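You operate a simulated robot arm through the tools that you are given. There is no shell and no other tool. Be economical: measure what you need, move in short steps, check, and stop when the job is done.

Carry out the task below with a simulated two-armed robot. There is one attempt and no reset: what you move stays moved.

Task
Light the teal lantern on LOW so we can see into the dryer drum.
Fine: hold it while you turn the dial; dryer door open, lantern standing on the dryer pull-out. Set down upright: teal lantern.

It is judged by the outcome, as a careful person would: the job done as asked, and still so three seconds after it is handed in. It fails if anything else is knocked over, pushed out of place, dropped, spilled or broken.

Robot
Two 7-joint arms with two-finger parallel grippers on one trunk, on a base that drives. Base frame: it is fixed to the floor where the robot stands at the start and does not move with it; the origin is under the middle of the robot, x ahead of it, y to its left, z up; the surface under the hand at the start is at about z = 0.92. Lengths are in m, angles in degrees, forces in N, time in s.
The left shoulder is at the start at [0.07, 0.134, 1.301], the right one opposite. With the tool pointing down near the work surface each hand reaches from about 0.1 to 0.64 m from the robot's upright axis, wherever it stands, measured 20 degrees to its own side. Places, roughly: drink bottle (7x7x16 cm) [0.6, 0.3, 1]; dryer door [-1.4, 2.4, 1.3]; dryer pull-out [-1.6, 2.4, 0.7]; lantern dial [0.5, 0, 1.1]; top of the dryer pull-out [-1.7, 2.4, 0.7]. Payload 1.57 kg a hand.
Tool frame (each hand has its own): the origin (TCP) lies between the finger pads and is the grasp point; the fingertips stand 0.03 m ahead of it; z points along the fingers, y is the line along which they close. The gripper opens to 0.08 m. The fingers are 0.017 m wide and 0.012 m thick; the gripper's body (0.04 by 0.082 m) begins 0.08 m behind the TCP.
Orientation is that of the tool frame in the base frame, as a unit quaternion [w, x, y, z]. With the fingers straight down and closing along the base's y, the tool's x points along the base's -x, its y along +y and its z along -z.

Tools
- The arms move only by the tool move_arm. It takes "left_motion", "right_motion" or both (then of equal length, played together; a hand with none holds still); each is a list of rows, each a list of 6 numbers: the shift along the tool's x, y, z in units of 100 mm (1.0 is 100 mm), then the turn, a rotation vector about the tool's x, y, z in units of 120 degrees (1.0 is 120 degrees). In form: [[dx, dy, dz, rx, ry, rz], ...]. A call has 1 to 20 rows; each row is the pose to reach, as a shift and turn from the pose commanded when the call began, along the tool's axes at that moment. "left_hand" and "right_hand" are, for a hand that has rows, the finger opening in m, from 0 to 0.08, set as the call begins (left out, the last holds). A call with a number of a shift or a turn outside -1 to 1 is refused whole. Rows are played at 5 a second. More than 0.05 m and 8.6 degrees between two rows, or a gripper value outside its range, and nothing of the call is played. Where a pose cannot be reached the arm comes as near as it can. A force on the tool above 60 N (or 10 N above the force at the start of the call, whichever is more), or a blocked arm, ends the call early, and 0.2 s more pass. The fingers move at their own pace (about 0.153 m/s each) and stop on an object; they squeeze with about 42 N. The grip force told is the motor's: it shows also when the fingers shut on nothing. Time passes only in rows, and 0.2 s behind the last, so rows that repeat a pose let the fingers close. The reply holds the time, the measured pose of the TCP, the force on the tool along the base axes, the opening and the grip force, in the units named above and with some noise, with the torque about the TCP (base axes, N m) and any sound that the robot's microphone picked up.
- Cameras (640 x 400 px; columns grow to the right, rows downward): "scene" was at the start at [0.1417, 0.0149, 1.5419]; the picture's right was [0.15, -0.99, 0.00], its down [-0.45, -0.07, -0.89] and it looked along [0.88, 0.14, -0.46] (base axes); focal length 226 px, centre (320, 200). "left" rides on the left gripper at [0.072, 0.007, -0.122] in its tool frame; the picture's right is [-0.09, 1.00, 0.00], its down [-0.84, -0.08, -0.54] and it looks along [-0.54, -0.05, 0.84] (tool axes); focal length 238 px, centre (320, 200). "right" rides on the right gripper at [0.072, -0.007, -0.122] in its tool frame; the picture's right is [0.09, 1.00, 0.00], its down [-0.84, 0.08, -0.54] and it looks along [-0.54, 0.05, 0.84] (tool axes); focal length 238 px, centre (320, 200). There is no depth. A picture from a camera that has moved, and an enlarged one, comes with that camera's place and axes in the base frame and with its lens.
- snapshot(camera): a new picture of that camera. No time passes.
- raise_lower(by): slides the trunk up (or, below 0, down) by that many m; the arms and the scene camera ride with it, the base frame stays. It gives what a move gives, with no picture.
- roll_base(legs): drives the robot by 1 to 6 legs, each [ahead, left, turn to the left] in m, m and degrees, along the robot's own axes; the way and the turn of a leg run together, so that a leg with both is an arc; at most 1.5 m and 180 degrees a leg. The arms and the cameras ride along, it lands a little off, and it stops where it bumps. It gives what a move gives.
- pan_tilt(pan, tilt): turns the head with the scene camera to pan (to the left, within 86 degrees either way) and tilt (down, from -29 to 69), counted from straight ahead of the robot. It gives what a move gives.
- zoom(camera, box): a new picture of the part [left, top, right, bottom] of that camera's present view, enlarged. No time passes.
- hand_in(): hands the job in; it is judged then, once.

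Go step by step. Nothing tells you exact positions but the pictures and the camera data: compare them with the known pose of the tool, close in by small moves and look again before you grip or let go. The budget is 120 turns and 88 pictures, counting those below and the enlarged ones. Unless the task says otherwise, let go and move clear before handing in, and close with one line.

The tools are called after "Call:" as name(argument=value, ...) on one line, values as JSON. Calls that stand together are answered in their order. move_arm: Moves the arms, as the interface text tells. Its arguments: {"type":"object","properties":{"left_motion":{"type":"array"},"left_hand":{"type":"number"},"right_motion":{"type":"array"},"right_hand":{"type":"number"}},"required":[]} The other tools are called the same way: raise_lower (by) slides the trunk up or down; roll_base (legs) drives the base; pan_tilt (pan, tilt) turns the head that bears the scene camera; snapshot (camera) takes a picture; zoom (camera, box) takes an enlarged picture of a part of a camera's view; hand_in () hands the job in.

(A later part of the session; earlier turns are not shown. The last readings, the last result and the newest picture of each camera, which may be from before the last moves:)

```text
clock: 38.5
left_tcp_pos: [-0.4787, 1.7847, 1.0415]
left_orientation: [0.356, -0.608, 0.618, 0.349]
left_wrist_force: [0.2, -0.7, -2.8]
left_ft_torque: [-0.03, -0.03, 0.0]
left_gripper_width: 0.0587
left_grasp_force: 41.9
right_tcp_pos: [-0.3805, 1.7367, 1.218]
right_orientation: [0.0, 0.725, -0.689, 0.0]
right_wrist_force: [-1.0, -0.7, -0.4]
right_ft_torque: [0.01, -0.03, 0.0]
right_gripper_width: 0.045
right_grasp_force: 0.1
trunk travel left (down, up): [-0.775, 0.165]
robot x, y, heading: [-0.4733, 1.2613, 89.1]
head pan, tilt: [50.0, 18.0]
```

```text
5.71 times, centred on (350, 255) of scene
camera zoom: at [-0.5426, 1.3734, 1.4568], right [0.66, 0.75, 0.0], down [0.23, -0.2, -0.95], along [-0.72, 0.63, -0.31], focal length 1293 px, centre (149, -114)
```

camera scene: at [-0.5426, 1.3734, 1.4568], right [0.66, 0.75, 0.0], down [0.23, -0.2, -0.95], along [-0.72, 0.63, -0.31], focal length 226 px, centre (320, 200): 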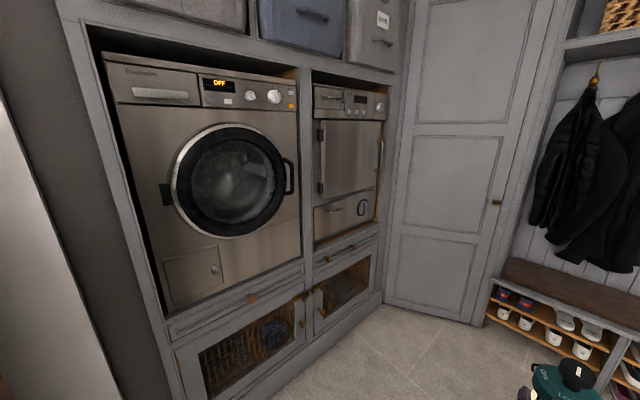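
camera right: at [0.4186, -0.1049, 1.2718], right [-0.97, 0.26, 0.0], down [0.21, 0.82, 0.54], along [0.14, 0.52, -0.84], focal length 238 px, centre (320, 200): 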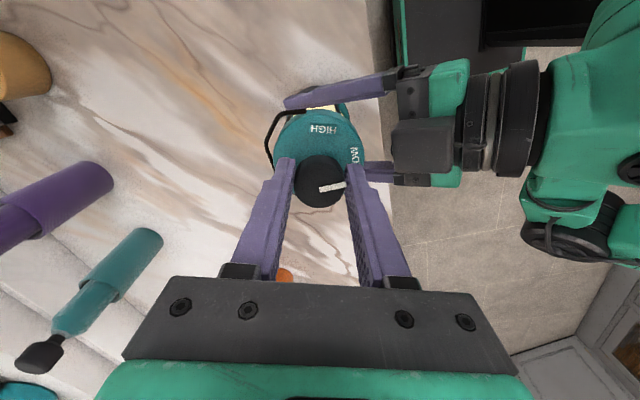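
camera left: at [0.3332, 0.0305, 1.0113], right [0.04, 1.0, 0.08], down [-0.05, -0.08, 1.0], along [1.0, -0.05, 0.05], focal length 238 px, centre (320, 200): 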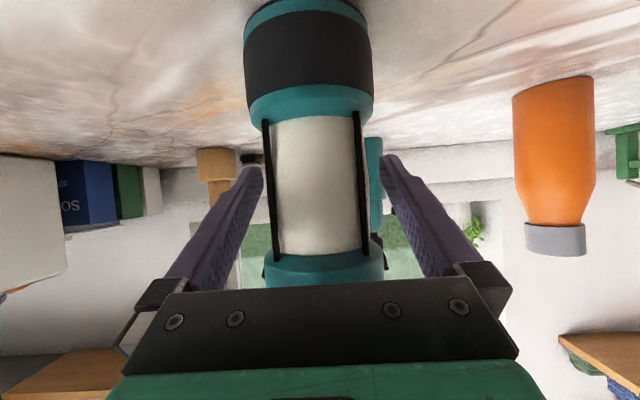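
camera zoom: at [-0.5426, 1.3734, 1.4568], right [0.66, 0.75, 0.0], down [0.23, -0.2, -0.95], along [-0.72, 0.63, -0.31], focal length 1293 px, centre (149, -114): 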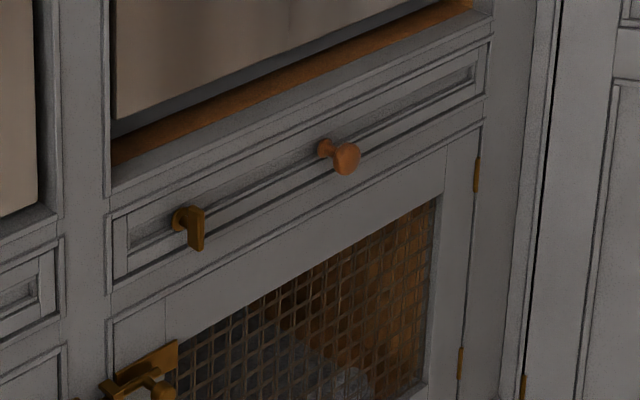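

The pull-out front has a round wooden knob and a brass turn-latch at its left end, and it is closed. I'll drive to stand facing the dryer square-on.

Call:
roll_base(legs=[[0.6, 0, 0], [0, 0, 91], [0, -0.5, 0]])

Call:
pan_tilt(pan=0, tilt=25)

Call:
snapshot(camera="scene")

```text
clock: 48.3
left_tcp_pos: [-0.9836, 2.3478, 1.042]
left_orientation: [-0.001, 0.867, -0.001, -0.498]
left_wrist_force: [0.5, 0.0, -4.0]
left_ft_torque: [0.02, 0.03, 0.0]
left_gripper_width: 0.0588
left_grasp_force: 42.0
right_tcp_pos: [-0.9366, 2.4472, 1.2173]
right_orientation: [-0.001, 0.999, 0.033, 0.001]
right_wrist_force: [0.7, 0.3, 0.3]
right_ft_torque: [0.01, 0.0, 0.04]
right_gripper_width: 0.0449
right_grasp_force: 0.1
trunk travel left (down, up): [-0.775, 0.165]
robot x, y, heading: [-0.4573, 2.3636, 180.0]
head pan, tilt: [50.0, 18.0]
```

```text
clock: 49.5
left_tcp_pos: [-0.9845, 2.3492, 1.0416]
left_orientation: [0.0, 0.867, 0.0, -0.498]
left_wrist_force: [0.6, 0.4, -3.7]
left_ft_torque: [0.01, -0.01, 0.01]
left_gripper_width: 0.0589
left_grasp_force: 41.9
right_tcp_pos: [-0.937, 2.4489, 1.2174]
right_orientation: [0.001, 0.999, 0.033, 0.0]
right_wrist_force: [-0.3, 0.1, 0.5]
right_ft_torque: [0.02, -0.01, 0.01]
right_gripper_width: 0.0451
right_grasp_force: 0.1
trunk travel left (down, up): [-0.775, 0.165]
robot x, y, heading: [-0.4608, 2.3618, 179.8]
head pan, tilt: [0.0, 25.0]
```

```text
56 pictures are left
camera scene: at [-0.6014, 2.3624, 1.4455], right [0.0, 1.0, 0.0], down [0.42, 0.0, -0.91], along [-0.91, 0.0, -0.42], focal length 226 px, centre (320, 200)
```

scene: 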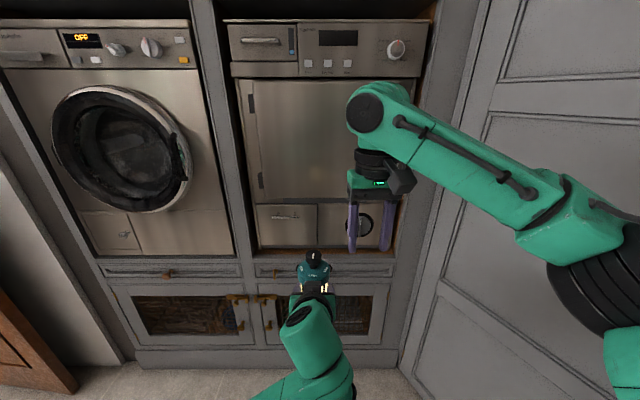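

I'm square to the dryer. The lantern and right hand block the view of the pull-out, so I'll spread both hands outward a little and look.

Call:
move_arm(left_motion=[[0, 0.33, 0, 0, 0, 0], [0, 0.66, 0, 0, 0, 0], [0, 1.0, 0, 0, 0, 0]], right_motion=[[0, -0.33, 0, 0, 0, 0], [0, -0.66, 0, 0, 0, 0], [0, -1.0, 0, 0, 0, 0]])

Call:
move_arm(left_motion=[[0, 0.33, 0, 0, 0, 0], [0, 0.66, 0, 0, 0, 0], [0, 1.0, 0, 0, 0, 0]], right_motion=[[0, -0.3, 0, 0, 0, 0], [0, -0.5, 0, 0, 0, 0], [0, -0.8, 0, 0, 0, 0]])

Call:
snapshot(camera="scene")

```text
clock: 50.2
left_tcp_pos: [-0.9836, 2.2485, 1.042]
left_orientation: [0.0, 0.866, 0.0, -0.5]
left_wrist_force: [0.3, -0.2, -2.7]
left_ft_torque: [0.01, 0.0, 0.01]
left_gripper_width: 0.0587
left_grasp_force: 41.9
right_tcp_pos: [-0.9437, 2.5502, 1.2179]
right_orientation: [-0.001, 0.999, 0.033, 0.001]
right_wrist_force: [0.7, -0.2, 0.1]
right_ft_torque: [0.01, 0.01, 0.01]
right_gripper_width: 0.045
right_grasp_force: 0.1
trunk travel left (down, up): [-0.775, 0.165]
robot x, y, heading: [-0.4607, 2.3601, 179.6]
head pan, tilt: [0.0, 25.0]
```

```text
clock: 51.0
left_tcp_pos: [-0.9854, 2.1489, 1.0419]
left_orientation: [-0.002, 0.867, -0.002, -0.498]
left_wrist_force: [0.6, -0.4, -3.0]
left_ft_torque: [0.01, -0.03, -0.02]
left_gripper_width: 0.0589
left_grasp_force: 41.8
right_tcp_pos: [-0.9493, 2.6282, 1.2182]
right_orientation: [-0.001, 0.999, 0.033, 0.001]
right_wrist_force: [-0.4, -0.6, 0.4]
right_ft_torque: [0.0, 0.04, -0.03]
right_gripper_width: 0.045
right_grasp_force: 0.0
trunk travel left (down, up): [-0.775, 0.165]
robot x, y, heading: [-0.459, 2.3626, 179.8]
head pan, tilt: [0.0, 25.0]
```

```text
55 pictures are left
camera scene: at [-0.6012, 2.3623, 1.4455], right [0.0, 1.0, 0.0], down [0.42, 0.0, -0.91], along [-0.91, 0.0, -0.42], focal length 226 px, centre (320, 200)
```

scene: 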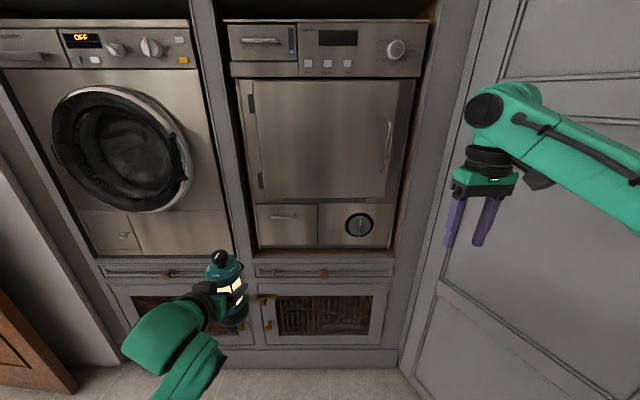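

Call:
zoom(camera="scene", box=[240, 250, 400, 310])

Call:
zoom(camera="scene", box=[220, 60, 420, 260])

```text
4.00 times, centred on (320, 280) of scene
camera zoom: at [-0.6012, 2.3623, 1.4455], right [0.0, 1.0, 0.0], down [0.42, 0.0, -0.91], along [-0.91, 0.0, -0.42], focal length 905 px, centre (320, -120)
```

zoom: 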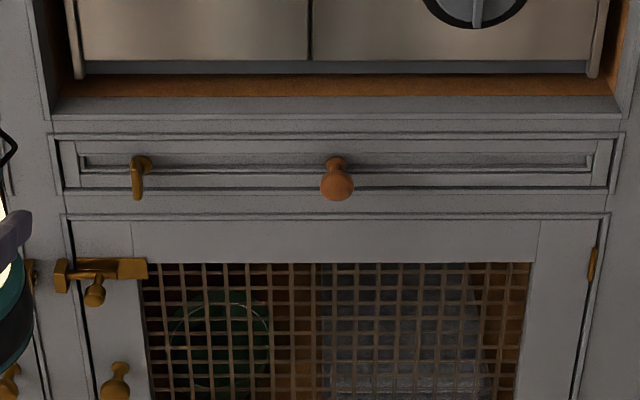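

```text
2.00 times, centred on (320, 160) of scene
camera zoom: at [-0.6012, 2.3623, 1.4455], right [0.0, 1.0, 0.0], down [0.42, 0.0, -0.91], along [-0.91, 0.0, -0.42], focal length 452 px, centre (320, 280)
```

zoom: 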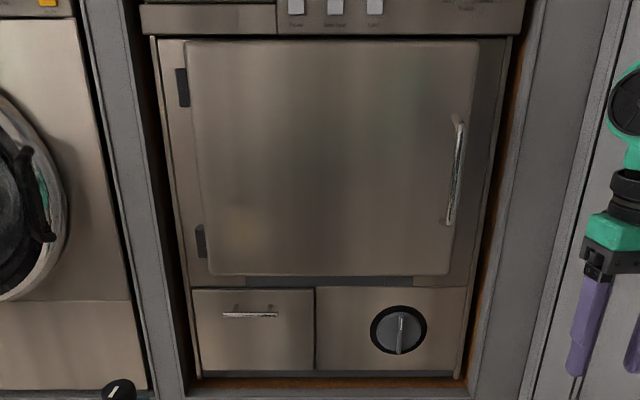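

The shelf has a wooden knob at about [-1.37, 2.38, 0.72] and a small lever latch left of it; the door handle is a vertical bar at about [-1.42, 2.60, 1.28]. I'll do the pull-out first, place the lantern, then open the door, starting by pitching the right hand forward and drawing the lantern back a little.

Call:
move_arm(right_motion=[[-0.08, 0.12, 0.12, 0, -0.0625, 0], [-0.16, 0.25, 0.25, 0, -0.125, 0], [-0.24, 0.37, 0.37, 0, -0.1875, 0], [-0.32, 0.5, 0.5, 0, -0.25, 0], [-0.4, 0.62, 0.62, 0, -0.3125, 0], [-0.48, 0.75, 0.75, 0, -0.375, 0], [-0.56, 0.87, 0.87, 0, -0.4375, 0], [-0.6, 1.0, 1.0, 0, -0.5, 0]], left_motion=[[0.04, 0, -0.07, 0, 0, 0], [0.08, 0, -0.15, 0, 0, 0], [0.13, 0, -0.22, 0, 0, 0], [0.17, 0, -0.3, 0, 0, 0], [0.22, 0, -0.38, 0, 0, 0], [0.26, 0, -0.45, 0, 0, 0], [0.3, 0, -0.53, 0, 0, 0], [0.35, 0, -0.6, 0, 0, 0]], right_hand=0.06)

```text
clock: 52.9
left_tcp_pos: [-0.9298, 2.1491, 1.0455]
left_orientation: [-0.001, 0.863, -0.001, -0.505]
left_wrist_force: [1.1, 0.3, -3.6]
left_ft_torque: [0.04, -0.01, -0.01]
left_gripper_width: 0.0586
left_grasp_force: 42.4
left hand out of reach, approached as far as the arm can: row 7, 8
right_tcp_pos: [-1.001, 2.5231, 1.118]
right_orientation: [0.016, 0.865, 0.028, -0.5]
right_wrist_force: [-0.3, 0.3, 0.8]
right_ft_torque: [0.02, 0.01, 0.02]
right_gripper_width: 0.0602
right_grasp_force: 0.1
trunk travel left (down, up): [-0.775, 0.165]
robot x, y, heading: [-0.4608, 2.3601, 179.8]
head pan, tilt: [0.0, 25.0]
```

Both hands are placed well. I'll lower the trunk to pull-out height, align sideways with the knob and move closer, then check with the right camera.

Call:
raise_lower(by=-0.34)

Call:
roll_base(legs=[[0.15, 0.14, 0]])

Call:
snapshot(camera="right")

Call:
snapshot(camera="scene")

```text
clock: 56.2
left_tcp_pos: [-0.9291, 2.15, 0.7066]
left_orientation: [-0.001, 0.863, -0.001, -0.505]
left_wrist_force: [0.1, 0.4, -3.1]
left_ft_torque: [-0.02, 0.0, 0.01]
left_gripper_width: 0.0586
left_grasp_force: 41.5
right_tcp_pos: [-1.0016, 2.524, 0.7779]
right_orientation: [0.017, 0.866, 0.029, -0.5]
right_wrist_force: [0.3, -0.1, 0.1]
right_ft_torque: [0.0, -0.02, 0.0]
right_gripper_width: 0.06
right_grasp_force: 0.0
trunk travel left (down, up): [-0.435, 0.505]
robot x, y, heading: [-0.4602, 2.3632, 179.7]
head pan, tilt: [0.0, 25.0]
```

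```text
clock: 57.8
left_tcp_pos: [-1.082, 2.0119, 0.7059]
left_orientation: [-0.002, 0.863, -0.002, -0.505]
left_wrist_force: [-0.6, -0.4, -3.6]
left_ft_torque: [-0.02, 0.01, 0.0]
left_gripper_width: 0.0588
left_grasp_force: 42.4
right_tcp_pos: [-1.1528, 2.3863, 0.7785]
right_orientation: [0.015, 0.866, 0.028, -0.499]
right_wrist_force: [0.1, 0.1, 0.5]
right_ft_torque: [0.05, -0.02, -0.02]
right_gripper_width: 0.06
right_grasp_force: 0.2
trunk travel left (down, up): [-0.435, 0.505]
robot x, y, heading: [-0.612, 2.2227, 180.0]
head pan, tilt: [0.0, 25.0]
```

```text
52 pictures are left
camera right: at [-1.0109, 2.4023, 0.7761], right [0.11, -0.99, -0.08], down [0.05, -0.08, 1.0], along [-0.99, -0.12, 0.05], focal length 238 px, centre (320, 200)
```

right: 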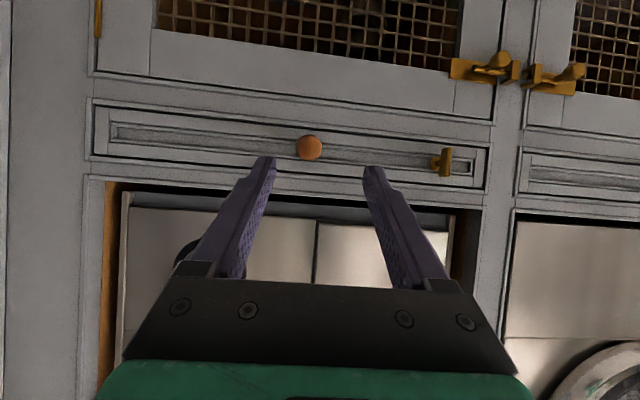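

```text
51 pictures are left
camera scene: at [-0.7524, 2.2231, 1.1054], right [0.0, 1.0, 0.0], down [0.42, 0.0, -0.91], along [-0.91, 0.0, -0.42], focal length 226 px, centre (320, 200)
```

scene: 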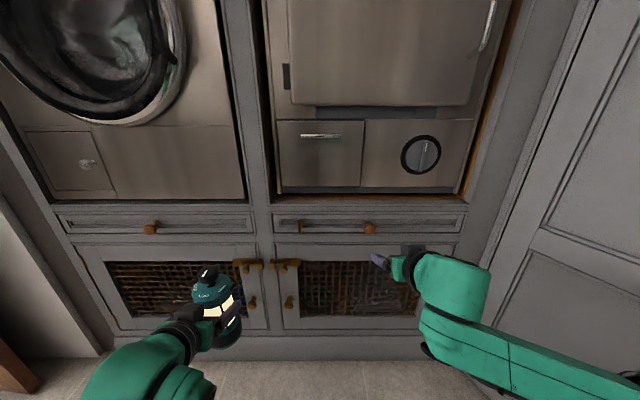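

Only the dryer's pull-out has the brass lever, so it is probably a lock. I'll look at it closely.

Call:
zoom(camera="right", box=[400, 120, 500, 200])

Call:
zoom(camera="scene", box=[270, 200, 390, 250])

```text
5.00 times, centred on (450, 160) of right
camera zoom: at [-1.0109, 2.4023, 0.7761], right [0.11, -0.99, -0.08], down [0.05, -0.08, 1.0], along [-0.99, -0.12, 0.05], focal length 1192 px, centre (-330, 400)
```

zoom: 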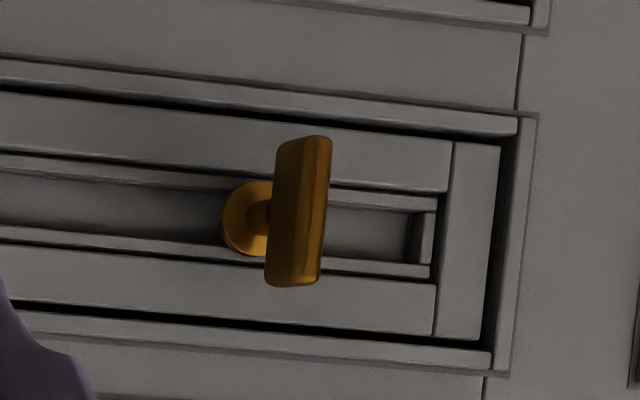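

```text
5.33 times, centred on (330, 225) of scene
camera zoom: at [-0.7524, 2.2231, 1.1054], right [0.0, 1.0, 0.0], down [0.42, 0.0, -0.91], along [-0.91, 0.0, -0.42], focal length 1207 px, centre (267, 67)
```

zoom: 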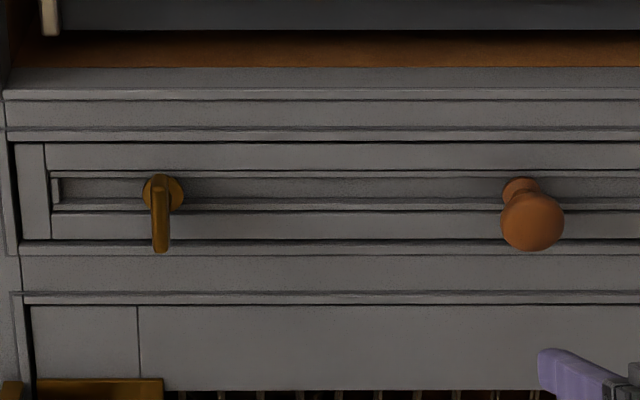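

The lever is a T-shaped turn-knob on the drawer front. The wooden knob triangulates to [-1.37, 2.381, 0.718], so I'll try the simple pull first and drive a little closer before approaching.

Call:
roll_base(legs=[[0.13, 0, 0]])

Call:
snapshot(camera="right")

```text
clock: 59.1
left_tcp_pos: [-1.2123, 2.012, 0.7057]
left_orientation: [-0.001, 0.864, -0.002, -0.504]
left_wrist_force: [-0.8, -0.4, -3.3]
left_ft_torque: [0.0, -0.04, 0.02]
left_gripper_width: 0.0589
left_grasp_force: 41.8
right_tcp_pos: [-1.2823, 2.3877, 0.7771]
right_orientation: [0.016, 0.867, 0.029, -0.498]
right_wrist_force: [0.2, -0.3, 0.0]
right_ft_torque: [0.0, 0.05, 0.0]
right_gripper_width: 0.0601
right_grasp_force: 0.0
trunk travel left (down, up): [-0.435, 0.505]
robot x, y, heading: [-0.7408, 2.2224, 179.9]
head pan, tilt: [0.0, 25.0]
```

```text
48 pictures are left
camera right: at [-1.1409, 2.4035, 0.7758], right [0.11, -0.99, -0.08], down [0.05, -0.07, 1.0], along [-0.99, -0.11, 0.04], focal length 238 px, centre (320, 200)
```

right: 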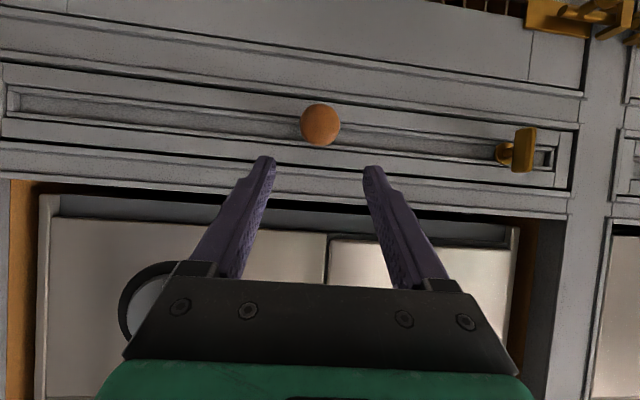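

The knob is centred between the fingers, so I'll slide in along the approach line and check.

Call:
move_arm(right_motion=[[0.1, 0.01, 0.25, 0, 0, 0], [0.1, 0.01, 0.5, 0, 0, 0], [0.1, 0.01, 0.75, 0, 0, 0], [0.1, 0.01, 0.99, 0, 0, 0]])

Call:
snapshot(camera="right")

```text
clock: 60.1
left_tcp_pos: [-1.2108, 2.0119, 0.7065]
left_orientation: [-0.001, 0.864, -0.002, -0.504]
left_wrist_force: [-0.5, 0.2, -2.7]
left_ft_torque: [0.0, 0.0, -0.05]
left_gripper_width: 0.0587
left_grasp_force: 41.4
right_tcp_pos: [-1.3621, 2.3816, 0.7189]
right_orientation: [0.016, 0.866, 0.028, -0.499]
right_wrist_force: [-0.3, -0.1, 0.4]
right_ft_torque: [-0.03, 0.01, -0.04]
right_gripper_width: 0.0601
right_grasp_force: 0.0
trunk travel left (down, up): [-0.435, 0.505]
robot x, y, heading: [-0.7409, 2.2231, 179.7]
head pan, tilt: [0.0, 25.0]
```

```text
47 pictures are left
camera right: at [-1.2208, 2.3978, 0.7181], right [0.11, -0.99, -0.08], down [0.05, -0.07, 1.0], along [-0.99, -0.11, 0.05], focal length 238 px, centre (320, 200)
```

right: 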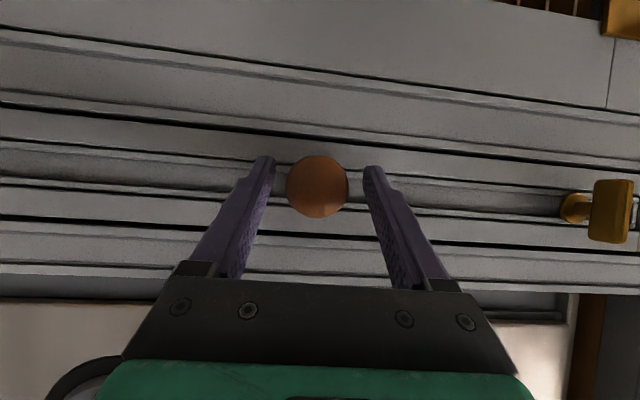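

The fingers bracket the knob. I'll close and pull gently 4 cm to see whether the shelf comes.

Call:
move_arm(right_motion=[[0, 0, 0, 0, 0, 0], [0, 0, 0, 0, 0, 0], [0, 0, 0, 0, 0, 0]], right_hand=0.0)

Call:
move_arm(right_motion=[[0.05, 0.006, -0.086, 0, 0, 0], [0.1, 0.012, -0.173, 0, 0, 0], [0.15, 0.018, -0.26, 0, 0, 0], [0.2, 0.025, -0.345, 0, 0, 0]])

Call:
snapshot(camera="right")

```text
clock: 60.9
left_tcp_pos: [-1.2098, 2.0128, 0.7048]
left_orientation: [-0.001, 0.863, -0.003, -0.505]
left_wrist_force: [-0.3, -0.3, -2.3]
left_ft_torque: [0.02, -0.05, 0.03]
left_gripper_width: 0.0585
left_grasp_force: 42.0
right_tcp_pos: [-1.3625, 2.3839, 0.7203]
right_orientation: [0.015, 0.866, 0.028, -0.499]
right_wrist_force: [-1.9, 6.6, 1.9]
right_ft_torque: [0.27, 0.05, -0.54]
right_gripper_width: 0.0379
right_grasp_force: 43.7
trunk travel left (down, up): [-0.435, 0.505]
robot x, y, heading: [-0.7389, 2.2223, 179.7]
head pan, tilt: [0.0, 25.0]
```

```text
clock: 61.9
left_tcp_pos: [-1.2099, 2.013, 0.7066]
left_orientation: [0.0, 0.863, -0.002, -0.505]
left_wrist_force: [-0.1, 0.0, -2.6]
left_ft_torque: [0.0, 0.01, 0.01]
left_gripper_width: 0.0591
left_grasp_force: 41.9
right_tcp_pos: [-1.322, 2.3834, 0.7187]
right_orientation: [0.016, 0.865, 0.027, -0.5]
right_wrist_force: [0.2, 11.0, 3.9]
right_ft_torque: [0.18, 0.24, -0.48]
right_gripper_width: 0.0379
right_grasp_force: 43.6
trunk travel left (down, up): [-0.435, 0.505]
robot x, y, heading: [-0.7374, 2.224, 179.9]
head pan, tilt: [0.0, 25.0]
```

```text
46 pictures are left
camera right: at [-1.1801, 2.3994, 0.7182], right [0.11, -0.99, -0.08], down [0.06, -0.07, 1.0], along [-0.99, -0.11, 0.05], focal length 238 px, centre (320, 200)
```

right: 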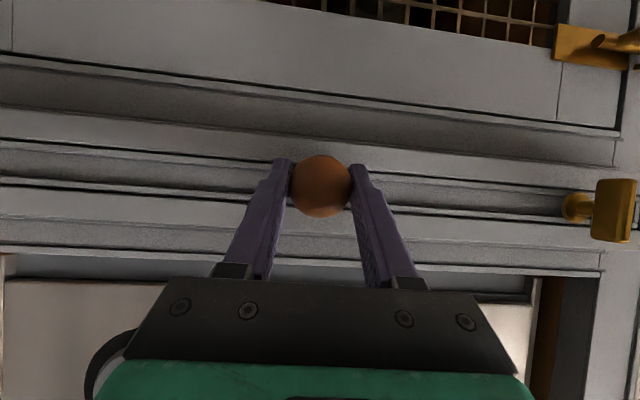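

The shelf slides freely with the knob. I'll pull further by backing the base.

Call:
roll_base(legs=[[-0.1, 0, 0]])

Call:
roll_base(legs=[[-0.1, 0, 0]])

Call:
snapshot(camera="scene")

```text
clock: 63.0
left_tcp_pos: [-1.1099, 2.0124, 0.7061]
left_orientation: [-0.001, 0.863, -0.003, -0.505]
left_wrist_force: [0.1, 0.9, -3.2]
left_ft_torque: [-0.02, 0.02, 0.01]
left_gripper_width: 0.0587
left_grasp_force: 41.8
right_tcp_pos: [-1.2215, 2.3828, 0.7202]
right_orientation: [0.016, 0.866, 0.027, -0.499]
right_wrist_force: [-2.1, 14.8, 4.5]
right_ft_torque: [0.23, -0.7, -0.32]
right_gripper_width: 0.0379
right_grasp_force: 44.3
trunk travel left (down, up): [-0.435, 0.505]
robot x, y, heading: [-0.6394, 2.2205, 179.5]
head pan, tilt: [0.0, 25.0]
```

```text
clock: 64.2
left_tcp_pos: [-1.0101, 2.0128, 0.7064]
left_orientation: [-0.001, 0.863, -0.003, -0.505]
left_wrist_force: [0.0, -0.6, -3.0]
left_ft_torque: [0.01, 0.03, -0.02]
left_gripper_width: 0.0586
left_grasp_force: 42.8
right_tcp_pos: [-1.1212, 2.3821, 0.7204]
right_orientation: [0.015, 0.866, 0.027, -0.499]
right_wrist_force: [-1.6, 8.4, 1.7]
right_ft_torque: [0.29, -0.72, -0.41]
right_gripper_width: 0.0378
right_grasp_force: 43.6
trunk travel left (down, up): [-0.435, 0.505]
robot x, y, heading: [-0.5363, 2.2218, 179.7]
head pan, tilt: [0.0, 25.0]
```

```text
45 pictures are left
camera scene: at [-0.6814, 2.2248, 1.1055], right [0.01, 1.0, 0.0], down [0.42, 0.0, -0.91], along [-0.91, 0.0, -0.42], focal length 226 px, centre (320, 200)
```

scene: 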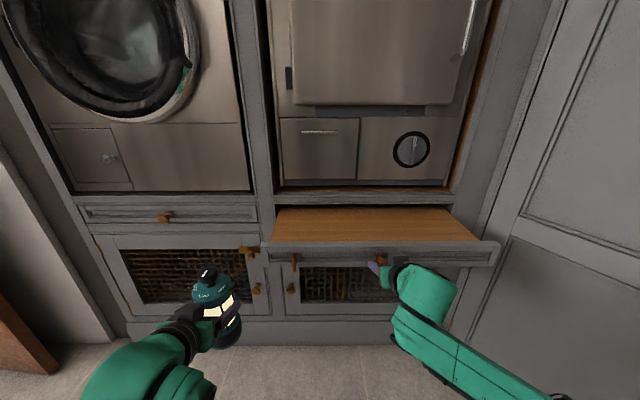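

The shelf is out about 24 cm with its wooden top exposed. I'll release the knob and withdraw the right hand.

Call:
move_arm(right_motion=[[0, 0, 0, 0, 0, 0], [0, 0, 0, 0, 0, 0], [0, 0, -0.3, 0, 0, 0], [0, 0, -0.6, 0, 0, 0], [0, -0.3, -0.8, 0, 0, 0], [0, -0.7, -0.8, 0, 0, 0], [0, -1.0, -0.8, 0, 0, 0]], right_hand=0.06)

Call:
snapshot(camera="scene")

```text
clock: 65.8
left_tcp_pos: [-1.0104, 2.0115, 0.7075]
left_orientation: [-0.001, 0.864, -0.002, -0.504]
left_wrist_force: [0.6, -0.1, -3.4]
left_ft_torque: [0.04, 0.0, -0.02]
left_gripper_width: 0.0587
left_grasp_force: 41.9
right_tcp_pos: [-1.0583, 2.487, 0.7613]
right_orientation: [0.014, 0.866, 0.026, -0.5]
right_wrist_force: [0.0, -0.3, 0.8]
right_ft_torque: [-0.01, -0.01, -0.02]
right_gripper_width: 0.0602
right_grasp_force: 0.0
trunk travel left (down, up): [-0.435, 0.505]
robot x, y, heading: [-0.5393, 2.2207, 179.5]
head pan, tilt: [0.0, 25.0]
```

```text
44 pictures are left
camera scene: at [-0.6811, 2.2238, 1.1055], right [0.01, 1.0, 0.0], down [0.42, 0.0, -0.91], along [-0.91, 0.0, -0.42], focal length 226 px, centre (320, 200)
```

scene: 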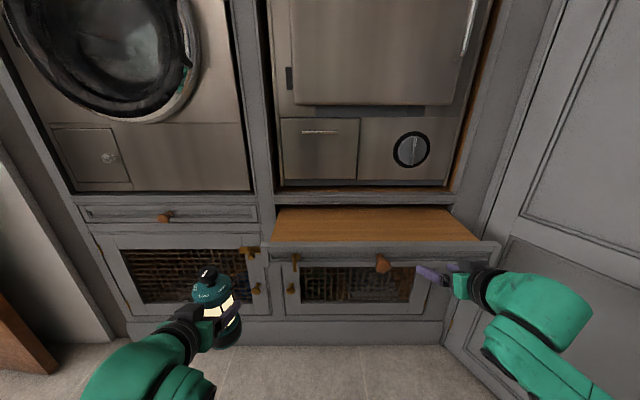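

The shelf stays out. Now I'll raise the trunk so the lantern clears the front panel, then move the robot to bring it over the shelf.

Call:
raise_lower(by=0.2)

Call:
roll_base(legs=[[0, -0.22, 0]])

Call:
move_arm(left_motion=[[-0.13, -0.3, 0.23, 0, 0, 0], [-0.26, -0.6, 0.46, 0, 0, 0], [-0.4, -0.9, 0.69, 0, 0, 0]])

Call:
snapshot(camera="scene")

```text
clock: 68.0
left_tcp_pos: [-1.0111, 2.0109, 0.9044]
left_orientation: [-0.002, 0.863, -0.002, -0.504]
left_wrist_force: [-0.4, -1.0, -2.9]
left_ft_torque: [0.03, 0.01, 0.01]
left_gripper_width: 0.0587
left_grasp_force: 41.6
right_tcp_pos: [-1.058, 2.4867, 0.9607]
right_orientation: [0.014, 0.866, 0.026, -0.5]
right_wrist_force: [-0.3, -0.1, 0.1]
right_ft_torque: [0.0, -0.02, -0.02]
right_gripper_width: 0.06
right_grasp_force: 0.1
trunk travel left (down, up): [-0.635, 0.305]
robot x, y, heading: [-0.5374, 2.2201, 180.0]
head pan, tilt: [0.0, 25.0]
```

```text
clock: 69.7
left_tcp_pos: [-1.0101, 2.2337, 0.9062]
left_orientation: [-0.001, 0.864, -0.002, -0.504]
left_wrist_force: [0.1, -0.1, -2.8]
left_ft_torque: [-0.06, -0.05, -0.02]
left_gripper_width: 0.0588
left_grasp_force: 42.5
right_tcp_pos: [-1.0571, 2.7072, 0.961]
right_orientation: [0.014, 0.866, 0.026, -0.499]
right_wrist_force: [-0.7, 0.4, -0.1]
right_ft_torque: [0.0, -0.01, 0.02]
right_gripper_width: 0.0599
right_grasp_force: 0.0
trunk travel left (down, up): [-0.635, 0.305]
robot x, y, heading: [-0.5385, 2.446, 179.9]
head pan, tilt: [0.0, 25.0]
```

```text
clock: 70.5
left_tcp_pos: [-1.0896, 2.3253, 0.9071]
left_orientation: [0.0, 0.864, -0.002, -0.504]
left_wrist_force: [0.0, 1.2, -4.4]
left_ft_torque: [-0.02, 0.0, -0.02]
left_gripper_width: 0.0587
left_grasp_force: 41.8
right_tcp_pos: [-1.0586, 2.7085, 0.9605]
right_orientation: [0.015, 0.866, 0.027, -0.499]
right_wrist_force: [0.1, -0.7, -0.2]
right_ft_torque: [0.0, 0.0, 0.02]
right_gripper_width: 0.06
right_grasp_force: 0.1
trunk travel left (down, up): [-0.635, 0.305]
robot x, y, heading: [-0.5399, 2.4432, 179.6]
head pan, tilt: [0.0, 25.0]
```

```text
43 pictures are left
camera scene: at [-0.6814, 2.4465, 1.3053], right [0.01, 1.0, 0.0], down [0.42, 0.0, -0.91], along [-0.91, 0.0, -0.42], focal length 226 px, centre (320, 200)
```

scene: 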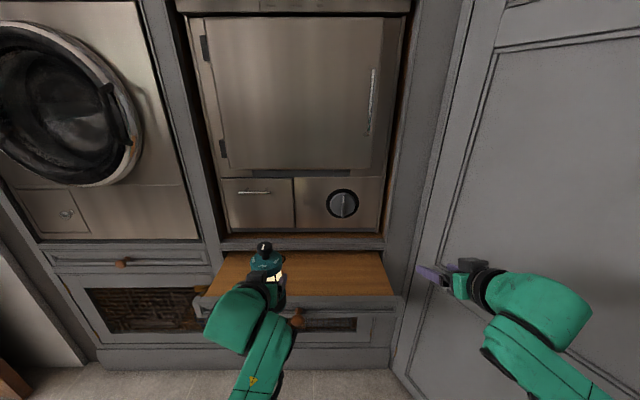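

The lantern is upright and level with the shelf area. I'll drive forward to bring it over the wood.

Call:
roll_base(legs=[[0.19, 0, 0]])

Call:
snapshot(camera="left")

Call:
pan_tilt(pan=0, tilt=45)

Call:
snapshot(camera="scene")

```text
clock: 72.0
left_tcp_pos: [-1.2787, 2.3244, 0.9071]
left_orientation: [-0.002, 0.863, -0.002, -0.505]
left_wrist_force: [-0.1, 0.6, -3.9]
left_ft_torque: [-0.02, -0.03, 0.02]
left_gripper_width: 0.0587
left_grasp_force: 41.8
right_tcp_pos: [-1.2482, 2.7094, 0.9604]
right_orientation: [0.014, 0.866, 0.026, -0.499]
right_wrist_force: [0.1, -0.2, -0.1]
right_ft_torque: [0.01, -0.03, 0.01]
right_gripper_width: 0.0604
right_grasp_force: 0.0
trunk travel left (down, up): [-0.635, 0.305]
robot x, y, heading: [-0.7304, 2.4447, 179.5]
head pan, tilt: [0.0, 25.0]
```

```text
42 pictures are left
camera left: at [-1.138, 2.3164, 0.904], right [-0.05, -1.0, 0.08], down [0.06, 0.08, 1.0], along [-1.0, 0.06, 0.06], focal length 238 px, centre (320, 200)
```

left: 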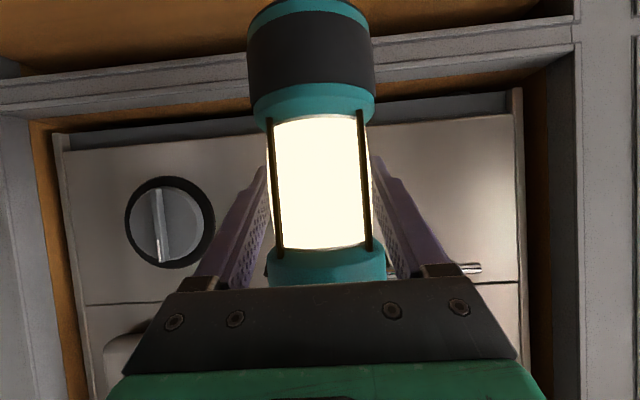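

```text
clock: 72.8
left_tcp_pos: [-1.2786, 2.3243, 0.9068]
left_orientation: [-0.002, 0.864, -0.003, -0.504]
left_wrist_force: [0.1, 0.3, -3.6]
left_ft_torque: [-0.02, -0.04, 0.02]
left_gripper_width: 0.0588
left_grasp_force: 42.2
right_tcp_pos: [-1.249, 2.7103, 0.9613]
right_orientation: [0.014, 0.866, 0.026, -0.499]
right_wrist_force: [-0.3, 0.4, -0.6]
right_ft_torque: [0.01, 0.01, -0.02]
right_gripper_width: 0.06
right_grasp_force: 0.1
trunk travel left (down, up): [-0.635, 0.305]
robot x, y, heading: [-0.7299, 2.4434, 179.8]
head pan, tilt: [0.0, 45.0]
```

```text
41 pictures are left
camera scene: at [-0.8598, 2.4466, 1.275], right [0.01, 1.0, 0.0], down [0.71, 0.0, -0.71], along [-0.71, 0.0, -0.71], focal length 226 px, centre (320, 200)
```

scene: 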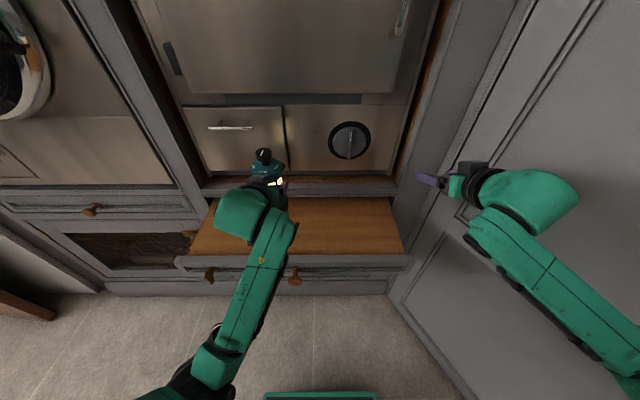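

The lantern is above the exposed wood at about [-1.28, 2.32], with its base roughly 6 cm up. I'll lower it slowly.

Call:
move_arm(left_motion=[[0.09, 0, 0.05, 0, 0, 0], [0.17, 0, 0.1, 0, 0, 0], [0.26, 0, 0.15, 0, 0, 0], [0.35, 0, 0.2, 0, 0, 0]])

Call:
snapshot(camera="left")

```text
clock: 73.8
left_tcp_pos: [-1.279, 2.3246, 0.8661]
left_orientation: [-0.001, 0.864, -0.002, -0.504]
left_wrist_force: [0.1, -0.5, -2.8]
left_ft_torque: [0.01, -0.03, -0.01]
left_gripper_width: 0.0589
left_grasp_force: 41.9
right_tcp_pos: [-1.2483, 2.7087, 0.9603]
right_orientation: [0.015, 0.866, 0.027, -0.499]
right_wrist_force: [-0.9, -0.3, 0.3]
right_ft_torque: [0.0, 0.03, 0.03]
right_gripper_width: 0.06
right_grasp_force: 0.1
trunk travel left (down, up): [-0.635, 0.305]
robot x, y, heading: [-0.7294, 2.4441, 179.9]
head pan, tilt: [0.0, 45.0]
```

```text
40 pictures are left
camera left: at [-1.1381, 2.3165, 0.8634], right [-0.05, -1.0, 0.08], down [0.06, 0.08, 1.0], along [-1.0, 0.06, 0.06], focal length 238 px, centre (320, 200)
```

left: 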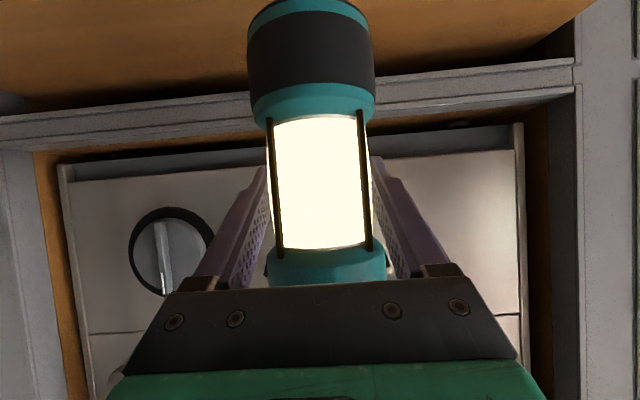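

There's still a gap beneath, so I'll lower in small steps and watch the vertical force.

Call:
move_arm(left_motion=[[0.035, 0, 0.02, 0, 0, 0], [0.07, 0, 0.04, 0, 0, 0], [0.105, 0, 0.06, 0, 0, 0]])

Call:
move_arm(left_motion=[[0.017, 0, 0.01, 0, 0, 0], [0.035, 0, 0.02, 0, 0, 0]])

```text
clock: 74.6
left_tcp_pos: [-1.2786, 2.3253, 0.854]
left_orientation: [-0.002, 0.863, -0.003, -0.505]
left_wrist_force: [0.1, -0.4, -3.4]
left_ft_torque: [0.0, -0.02, 0.03]
left_gripper_width: 0.0588
left_grasp_force: 41.8
right_tcp_pos: [-1.2483, 2.7093, 0.9619]
right_orientation: [0.014, 0.866, 0.026, -0.5]
right_wrist_force: [0.4, 0.3, -0.4]
right_ft_torque: [0.01, -0.01, 0.03]
right_gripper_width: 0.06
right_grasp_force: 0.0
trunk travel left (down, up): [-0.635, 0.305]
robot x, y, heading: [-0.7314, 2.4425, 179.7]
head pan, tilt: [0.0, 45.0]
```

```text
clock: 75.2
left_tcp_pos: [-1.2786, 2.3244, 0.8504]
left_orientation: [-0.002, 0.863, -0.003, -0.504]
left_wrist_force: [-0.1, -0.2, -2.5]
left_ft_torque: [0.01, -0.03, -0.01]
left_gripper_width: 0.0589
left_grasp_force: 41.4
right_tcp_pos: [-1.2485, 2.7095, 0.9604]
right_orientation: [0.014, 0.866, 0.026, -0.498]
right_wrist_force: [0.5, 0.3, -0.4]
right_ft_torque: [0.0, 0.02, 0.03]
right_gripper_width: 0.0599
right_grasp_force: 0.0
trunk travel left (down, up): [-0.635, 0.305]
robot x, y, heading: [-0.7338, 2.4435, 179.8]
head pan, tilt: [0.0, 45.0]
```

Call:
move_arm(left_motion=[[0.017, 0, 0.01, 0, 0, 0], [0.035, 0, 0.02, 0, 0, 0]])

Call:
move_arm(left_motion=[[0.017, 0, 0.01, 0, 0, 0], [0.026, 0, 0.015, 0, 0, 0]])

Call:
snapshot(camera="left")

```text
clock: 75.8
left_tcp_pos: [-1.2795, 2.3251, 0.8464]
left_orientation: [-0.002, 0.863, -0.004, -0.505]
left_wrist_force: [0.4, 0.2, -3.1]
left_ft_torque: [0.03, -0.01, 0.0]
left_gripper_width: 0.0588
left_grasp_force: 41.7
right_tcp_pos: [-1.2491, 2.7092, 0.9609]
right_orientation: [0.014, 0.866, 0.026, -0.499]
right_wrist_force: [-0.1, 0.1, -0.6]
right_ft_torque: [-0.05, 0.03, 0.0]
right_gripper_width: 0.0599
right_grasp_force: 0.0
trunk travel left (down, up): [-0.635, 0.305]
robot x, y, heading: [-0.7283, 2.442, 179.5]
head pan, tilt: [0.0, 45.0]
```

```text
clock: 76.4
left_tcp_pos: [-1.2792, 2.3246, 0.8428]
left_orientation: [-0.001, 0.863, -0.002, -0.505]
left_wrist_force: [0.1, -0.2, -2.6]
left_ft_torque: [-0.01, -0.01, 0.0]
left_gripper_width: 0.0589
left_grasp_force: 42.2
right_tcp_pos: [-1.2483, 2.7092, 0.9605]
right_orientation: [0.015, 0.866, 0.027, -0.499]
right_wrist_force: [-0.2, 0.0, 0.7]
right_ft_torque: [-0.01, -0.01, -0.02]
right_gripper_width: 0.0601
right_grasp_force: 0.1
trunk travel left (down, up): [-0.635, 0.305]
robot x, y, heading: [-0.7313, 2.4454, 179.6]
head pan, tilt: [0.0, 45.0]
```

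```text
39 pictures are left
camera left: at [-1.1383, 2.3163, 0.8406], right [-0.05, -1.0, 0.08], down [0.06, 0.08, 1.0], along [-1.0, 0.06, 0.06], focal length 238 px, centre (320, 200)
```

left: 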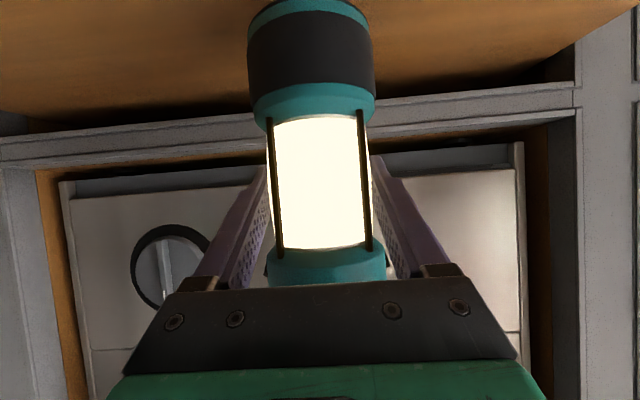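

No contact yet; I'll continue down in small steps.

Call:
move_arm(left_motion=[[0.017, 0, 0.01, 0, 0, 0], [0.035, 0, 0.02, 0, 0, 0]])

Call:
move_arm(left_motion=[[0.017, 0, 0.01, 0, 0, 0], [0.026, 0, 0.015, 0, 0, 0]])

Call:
move_arm(left_motion=[[0.017, 0, 0.01, 0, 0, 0], [0.026, 0, 0.015, 0, 0, 0]])

```text
clock: 77.0
left_tcp_pos: [-1.2804, 2.3239, 0.8395]
left_orientation: [-0.001, 0.864, -0.002, -0.504]
left_wrist_force: [-0.4, -0.5, -3.2]
left_ft_torque: [0.0, -0.02, 0.01]
left_gripper_width: 0.0587
left_grasp_force: 41.9
right_tcp_pos: [-1.2481, 2.7111, 0.9606]
right_orientation: [0.014, 0.866, 0.026, -0.499]
right_wrist_force: [0.0, 0.3, -0.2]
right_ft_torque: [0.0, -0.01, -0.02]
right_gripper_width: 0.06
right_grasp_force: 0.1
trunk travel left (down, up): [-0.635, 0.305]
robot x, y, heading: [-0.7239, 2.4461, 179.6]
head pan, tilt: [0.0, 45.0]
```

```text
clock: 77.6
left_tcp_pos: [-1.2785, 2.3262, 0.8359]
left_orientation: [-0.001, 0.864, -0.002, -0.503]
left_wrist_force: [-0.1, 0.1, -2.8]
left_ft_torque: [-0.01, -0.02, 0.0]
left_gripper_width: 0.0588
left_grasp_force: 42.5
right_tcp_pos: [-1.2478, 2.7096, 0.9603]
right_orientation: [0.014, 0.866, 0.026, -0.499]
right_wrist_force: [-0.1, -0.9, 0.1]
right_ft_torque: [-0.03, 0.0, 0.01]
right_gripper_width: 0.0601
right_grasp_force: 0.1
trunk travel left (down, up): [-0.635, 0.305]
robot x, y, heading: [-0.7301, 2.4453, 179.8]
head pan, tilt: [0.0, 45.0]
```

```text
clock: 78.2
left_tcp_pos: [-1.279, 2.3242, 0.8352]
left_orientation: [-0.001, 0.863, -0.003, -0.505]
left_wrist_force: [0.0, -0.7, -3.7]
left_ft_torque: [-0.01, -0.01, -0.02]
left_gripper_width: 0.059
left_grasp_force: 41.7
right_tcp_pos: [-1.248, 2.7094, 0.9611]
right_orientation: [0.014, 0.866, 0.026, -0.499]
right_wrist_force: [0.4, 0.0, 1.0]
right_ft_torque: [-0.03, 0.0, 0.01]
right_gripper_width: 0.0602
right_grasp_force: 0.0
trunk travel left (down, up): [-0.635, 0.305]
robot x, y, heading: [-0.7314, 2.4427, 179.5]
head pan, tilt: [0.0, 45.0]
```

Still no contact, with the base estimated at about z 0.742. I'll keep going in 3 mm steps.

Call:
move_arm(left_motion=[[0.017, 0, 0.01, 0, 0, 0], [0.026, 0, 0.015, 0, 0, 0]])

Call:
move_arm(left_motion=[[0.017, 0, 0.01, 0, 0, 0], [0.026, 0, 0.015, 0, 0, 0]])

Call:
move_arm(left_motion=[[0.017, 0, 0.01, 0, 0, 0], [0.026, 0, 0.015, 0, 0, 0]])

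Call:
snapshot(camera="left")

```text
clock: 78.8
left_tcp_pos: [-1.2791, 2.3239, 0.8304]
left_orientation: [-0.002, 0.863, -0.003, -0.505]
left_wrist_force: [0.0, -1.5, -3.0]
left_ft_torque: [0.0, -0.01, 0.01]
left_gripper_width: 0.0588
left_grasp_force: 41.8
right_tcp_pos: [-1.2479, 2.7094, 0.9613]
right_orientation: [0.014, 0.866, 0.026, -0.499]
right_wrist_force: [-0.4, -0.4, 0.3]
right_ft_torque: [0.0, 0.0, -0.01]
right_gripper_width: 0.06
right_grasp_force: 0.1
trunk travel left (down, up): [-0.635, 0.305]
robot x, y, heading: [-0.728, 2.4433, 179.7]
head pan, tilt: [0.0, 45.0]
```

```text
clock: 79.4
left_tcp_pos: [-1.2798, 2.3239, 0.8285]
left_orientation: [-0.002, 0.863, -0.003, -0.504]
left_wrist_force: [0.1, 0.3, -3.0]
left_ft_torque: [-0.02, 0.01, 0.0]
left_gripper_width: 0.0589
left_grasp_force: 42.1
right_tcp_pos: [-1.2477, 2.7088, 0.9594]
right_orientation: [0.014, 0.866, 0.026, -0.499]
right_wrist_force: [-0.3, -0.3, 0.6]
right_ft_torque: [0.01, 0.03, 0.02]
right_gripper_width: 0.06
right_grasp_force: 0.1
trunk travel left (down, up): [-0.635, 0.305]
robot x, y, heading: [-0.7288, 2.446, 179.7]
head pan, tilt: [0.0, 45.0]
```

```text
clock: 80.0
left_tcp_pos: [-1.278, 2.3249, 0.8255]
left_orientation: [0.0, 0.863, -0.001, -0.505]
left_wrist_force: [-0.7, -0.3, -3.7]
left_ft_torque: [0.01, -0.02, -0.02]
left_gripper_width: 0.0588
left_grasp_force: 41.9
right_tcp_pos: [-1.2475, 2.7096, 0.9613]
right_orientation: [0.014, 0.866, 0.026, -0.499]
right_wrist_force: [0.2, -0.1, 0.4]
right_ft_torque: [0.01, 0.02, 0.04]
right_gripper_width: 0.0598
right_grasp_force: 0.0
trunk travel left (down, up): [-0.635, 0.305]
robot x, y, heading: [-0.7246, 2.4457, 179.9]
head pan, tilt: [0.0, 45.0]
```

```text
38 pictures are left
camera left: at [-1.1382, 2.3165, 0.8217], right [-0.05, -1.0, 0.08], down [0.06, 0.08, 1.0], along [-1.0, 0.06, 0.06], focal length 238 px, centre (320, 200)
```

left: 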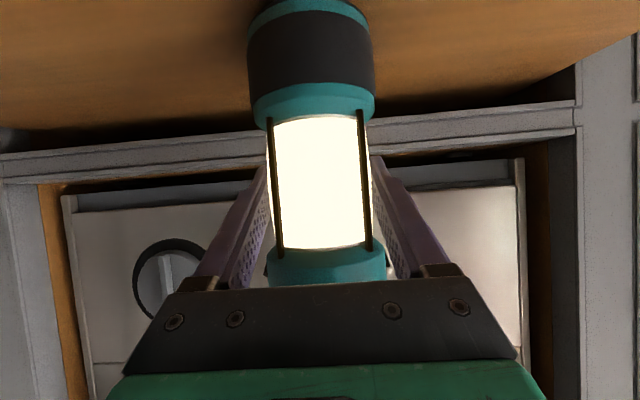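

The base appears just above the wood now. I'll continue with small steps.

Call:
move_arm(left_motion=[[0.017, 0, 0.01, 0, 0, 0], [0.026, 0, 0.015, 0, 0, 0]])

Call:
move_arm(left_motion=[[0.017, 0, 0.01, 0, 0, 0], [0.026, 0, 0.015, 0, 0, 0]])

Call:
move_arm(left_motion=[[0.017, 0, 0.01, 0, 0, 0], [0.026, 0, 0.015, 0, 0, 0]])

```text
clock: 80.6
left_tcp_pos: [-1.2792, 2.3256, 0.8209]
left_orientation: [-0.002, 0.863, -0.003, -0.505]
left_wrist_force: [-0.9, -0.9, -2.4]
left_ft_torque: [0.02, 0.0, 0.01]
left_gripper_width: 0.0588
left_grasp_force: 42.5
right_tcp_pos: [-1.2483, 2.7098, 0.9602]
right_orientation: [0.013, 0.866, 0.025, -0.5]
right_wrist_force: [0.4, -0.6, 0.2]
right_ft_torque: [0.01, 0.03, 0.03]
right_gripper_width: 0.06
right_grasp_force: 0.0
trunk travel left (down, up): [-0.635, 0.305]
robot x, y, heading: [-0.7302, 2.4457, 179.6]
head pan, tilt: [0.0, 45.0]
```

```text
clock: 81.2
left_tcp_pos: [-1.2799, 2.3251, 0.8202]
left_orientation: [-0.002, 0.862, -0.003, -0.507]
left_wrist_force: [-2.0, 0.1, 4.8]
left_ft_torque: [-0.02, -0.12, 0.0]
left_gripper_width: 0.0588
left_grasp_force: 41.6
right_tcp_pos: [-1.2468, 2.7102, 0.9612]
right_orientation: [0.013, 0.865, 0.025, -0.5]
right_wrist_force: [-0.2, 0.4, -0.6]
right_ft_torque: [0.02, -0.01, 0.01]
right_gripper_width: 0.0601
right_grasp_force: 0.0
trunk travel left (down, up): [-0.635, 0.305]
robot x, y, heading: [-0.7272, 2.4454, 179.6]
head pan, tilt: [0.0, 45.0]
```

```text
clock: 81.8
left_tcp_pos: [-1.2786, 2.3238, 0.821]
left_orientation: [-0.001, 0.86, -0.003, -0.51]
left_wrist_force: [-4.8, 0.6, 22.1]
left_ft_torque: [-0.11, -0.28, 0.0]
left_gripper_width: 0.0591
left_grasp_force: 41.8
right_tcp_pos: [-1.246, 2.7105, 0.9619]
right_orientation: [0.013, 0.865, 0.026, -0.501]
right_wrist_force: [0.1, -0.2, 0.3]
right_ft_torque: [-0.02, 0.0, -0.01]
right_gripper_width: 0.06
right_grasp_force: 0.1
trunk travel left (down, up): [-0.635, 0.305]
robot x, y, heading: [-0.7275, 2.4473, 179.5]
head pan, tilt: [0.0, 45.0]
```

Contact: the upward force rose to 22 N at z 0.821. I'll ease up about 3 mm and look before opening.

Call:
move_arm(left_motion=[[-0.026, 0, -0.015, 0, 0, 0], [-0.026, 0, -0.015, 0, 0, 0]])

Call:
snapshot(camera="left")

Call:
zoom(camera="scene", box=[180, 130, 340, 300])

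Call:
zoom(camera="right", box=[320, 0, 640, 200])

```text
clock: 82.4
left_tcp_pos: [-1.2784, 2.3245, 0.8212]
left_orientation: [-0.002, 0.862, -0.003, -0.506]
left_wrist_force: [-2.7, -0.2, 18.3]
left_ft_torque: [0.02, -0.32, 0.01]
left_gripper_width: 0.0588
left_grasp_force: 41.8
right_tcp_pos: [-1.2462, 2.7096, 0.9633]
right_orientation: [0.014, 0.865, 0.027, -0.501]
right_wrist_force: [1.2, 0.3, -0.9]
right_ft_torque: [0.01, 0.01, -0.01]
right_gripper_width: 0.0599
right_grasp_force: 0.1
trunk travel left (down, up): [-0.635, 0.305]
robot x, y, heading: [-0.7335, 2.4443, 179.8]
head pan, tilt: [0.0, 45.0]
```

```text
37 pictures are left
camera left: at [-1.1364, 2.3168, 0.8169], right [-0.05, -1.0, 0.08], down [0.06, 0.08, 0.99], along [-1.0, 0.06, 0.06], focal length 238 px, centre (320, 200)
```

left: 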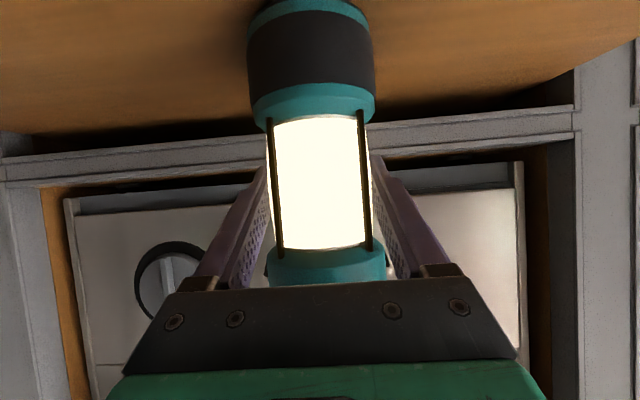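

```text
2.35 times, centred on (260, 215) of scene
camera zoom: at [-0.8571, 2.4473, 1.2752], right [0.01, 1.0, 0.0], down [0.71, 0.0, -0.71], along [-0.71, 0.0, -0.71], focal length 532 px, centre (461, 165)
```

zoom: 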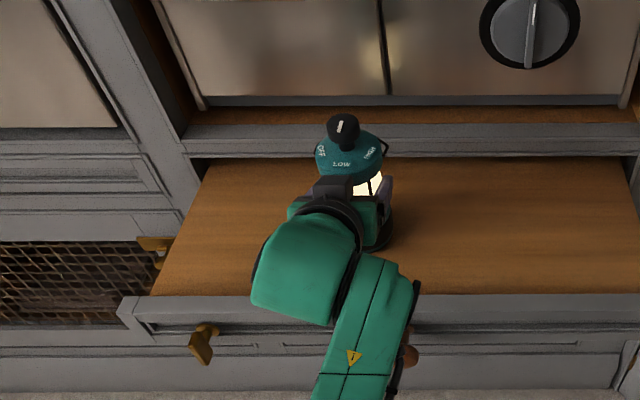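

```text
2.00 times, centred on (480, 100) of right
camera zoom: at [-1.1044, 2.7261, 0.9599], right [0.11, -0.99, -0.08], down [0.06, -0.08, 1.0], along [-0.99, -0.11, 0.05], focal length 477 px, centre (0, 400)
```

zoom: 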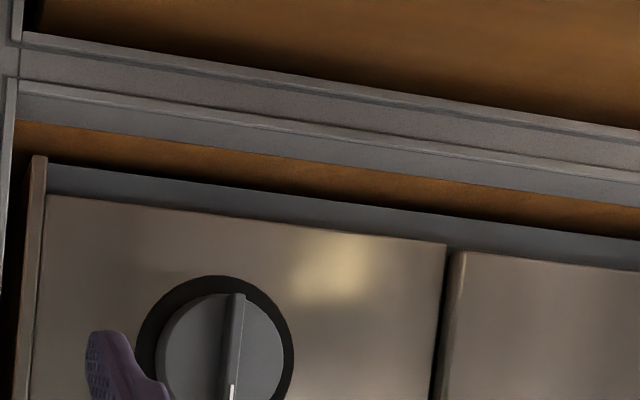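

The torque shows the contact is directly beneath the grip, so it is the lantern's base on the wood. I'll relieve the remaining load, then open.

Call:
move_arm(left_motion=[[-0.02, 0, -0.012, 0, 0, 0], [-0.026, 0, -0.015, 0, 0, 0]])

```text
clock: 83.0
left_tcp_pos: [-1.2783, 2.3259, 0.8188]
left_orientation: [-0.002, 0.864, -0.004, -0.503]
left_wrist_force: [0.0, 0.5, 4.5]
left_ft_torque: [0.04, -0.21, 0.03]
left_gripper_width: 0.0585
left_grasp_force: 41.9
right_tcp_pos: [-1.2476, 2.7098, 0.9598]
right_orientation: [0.014, 0.865, 0.026, -0.5]
right_wrist_force: [-0.7, -0.5, 0.2]
right_ft_torque: [-0.02, 0.0, -0.02]
right_gripper_width: 0.0597
right_grasp_force: 0.1
trunk travel left (down, up): [-0.635, 0.305]
robot x, y, heading: [-0.7267, 2.4496, 179.6]
head pan, tilt: [0.0, 45.0]
```

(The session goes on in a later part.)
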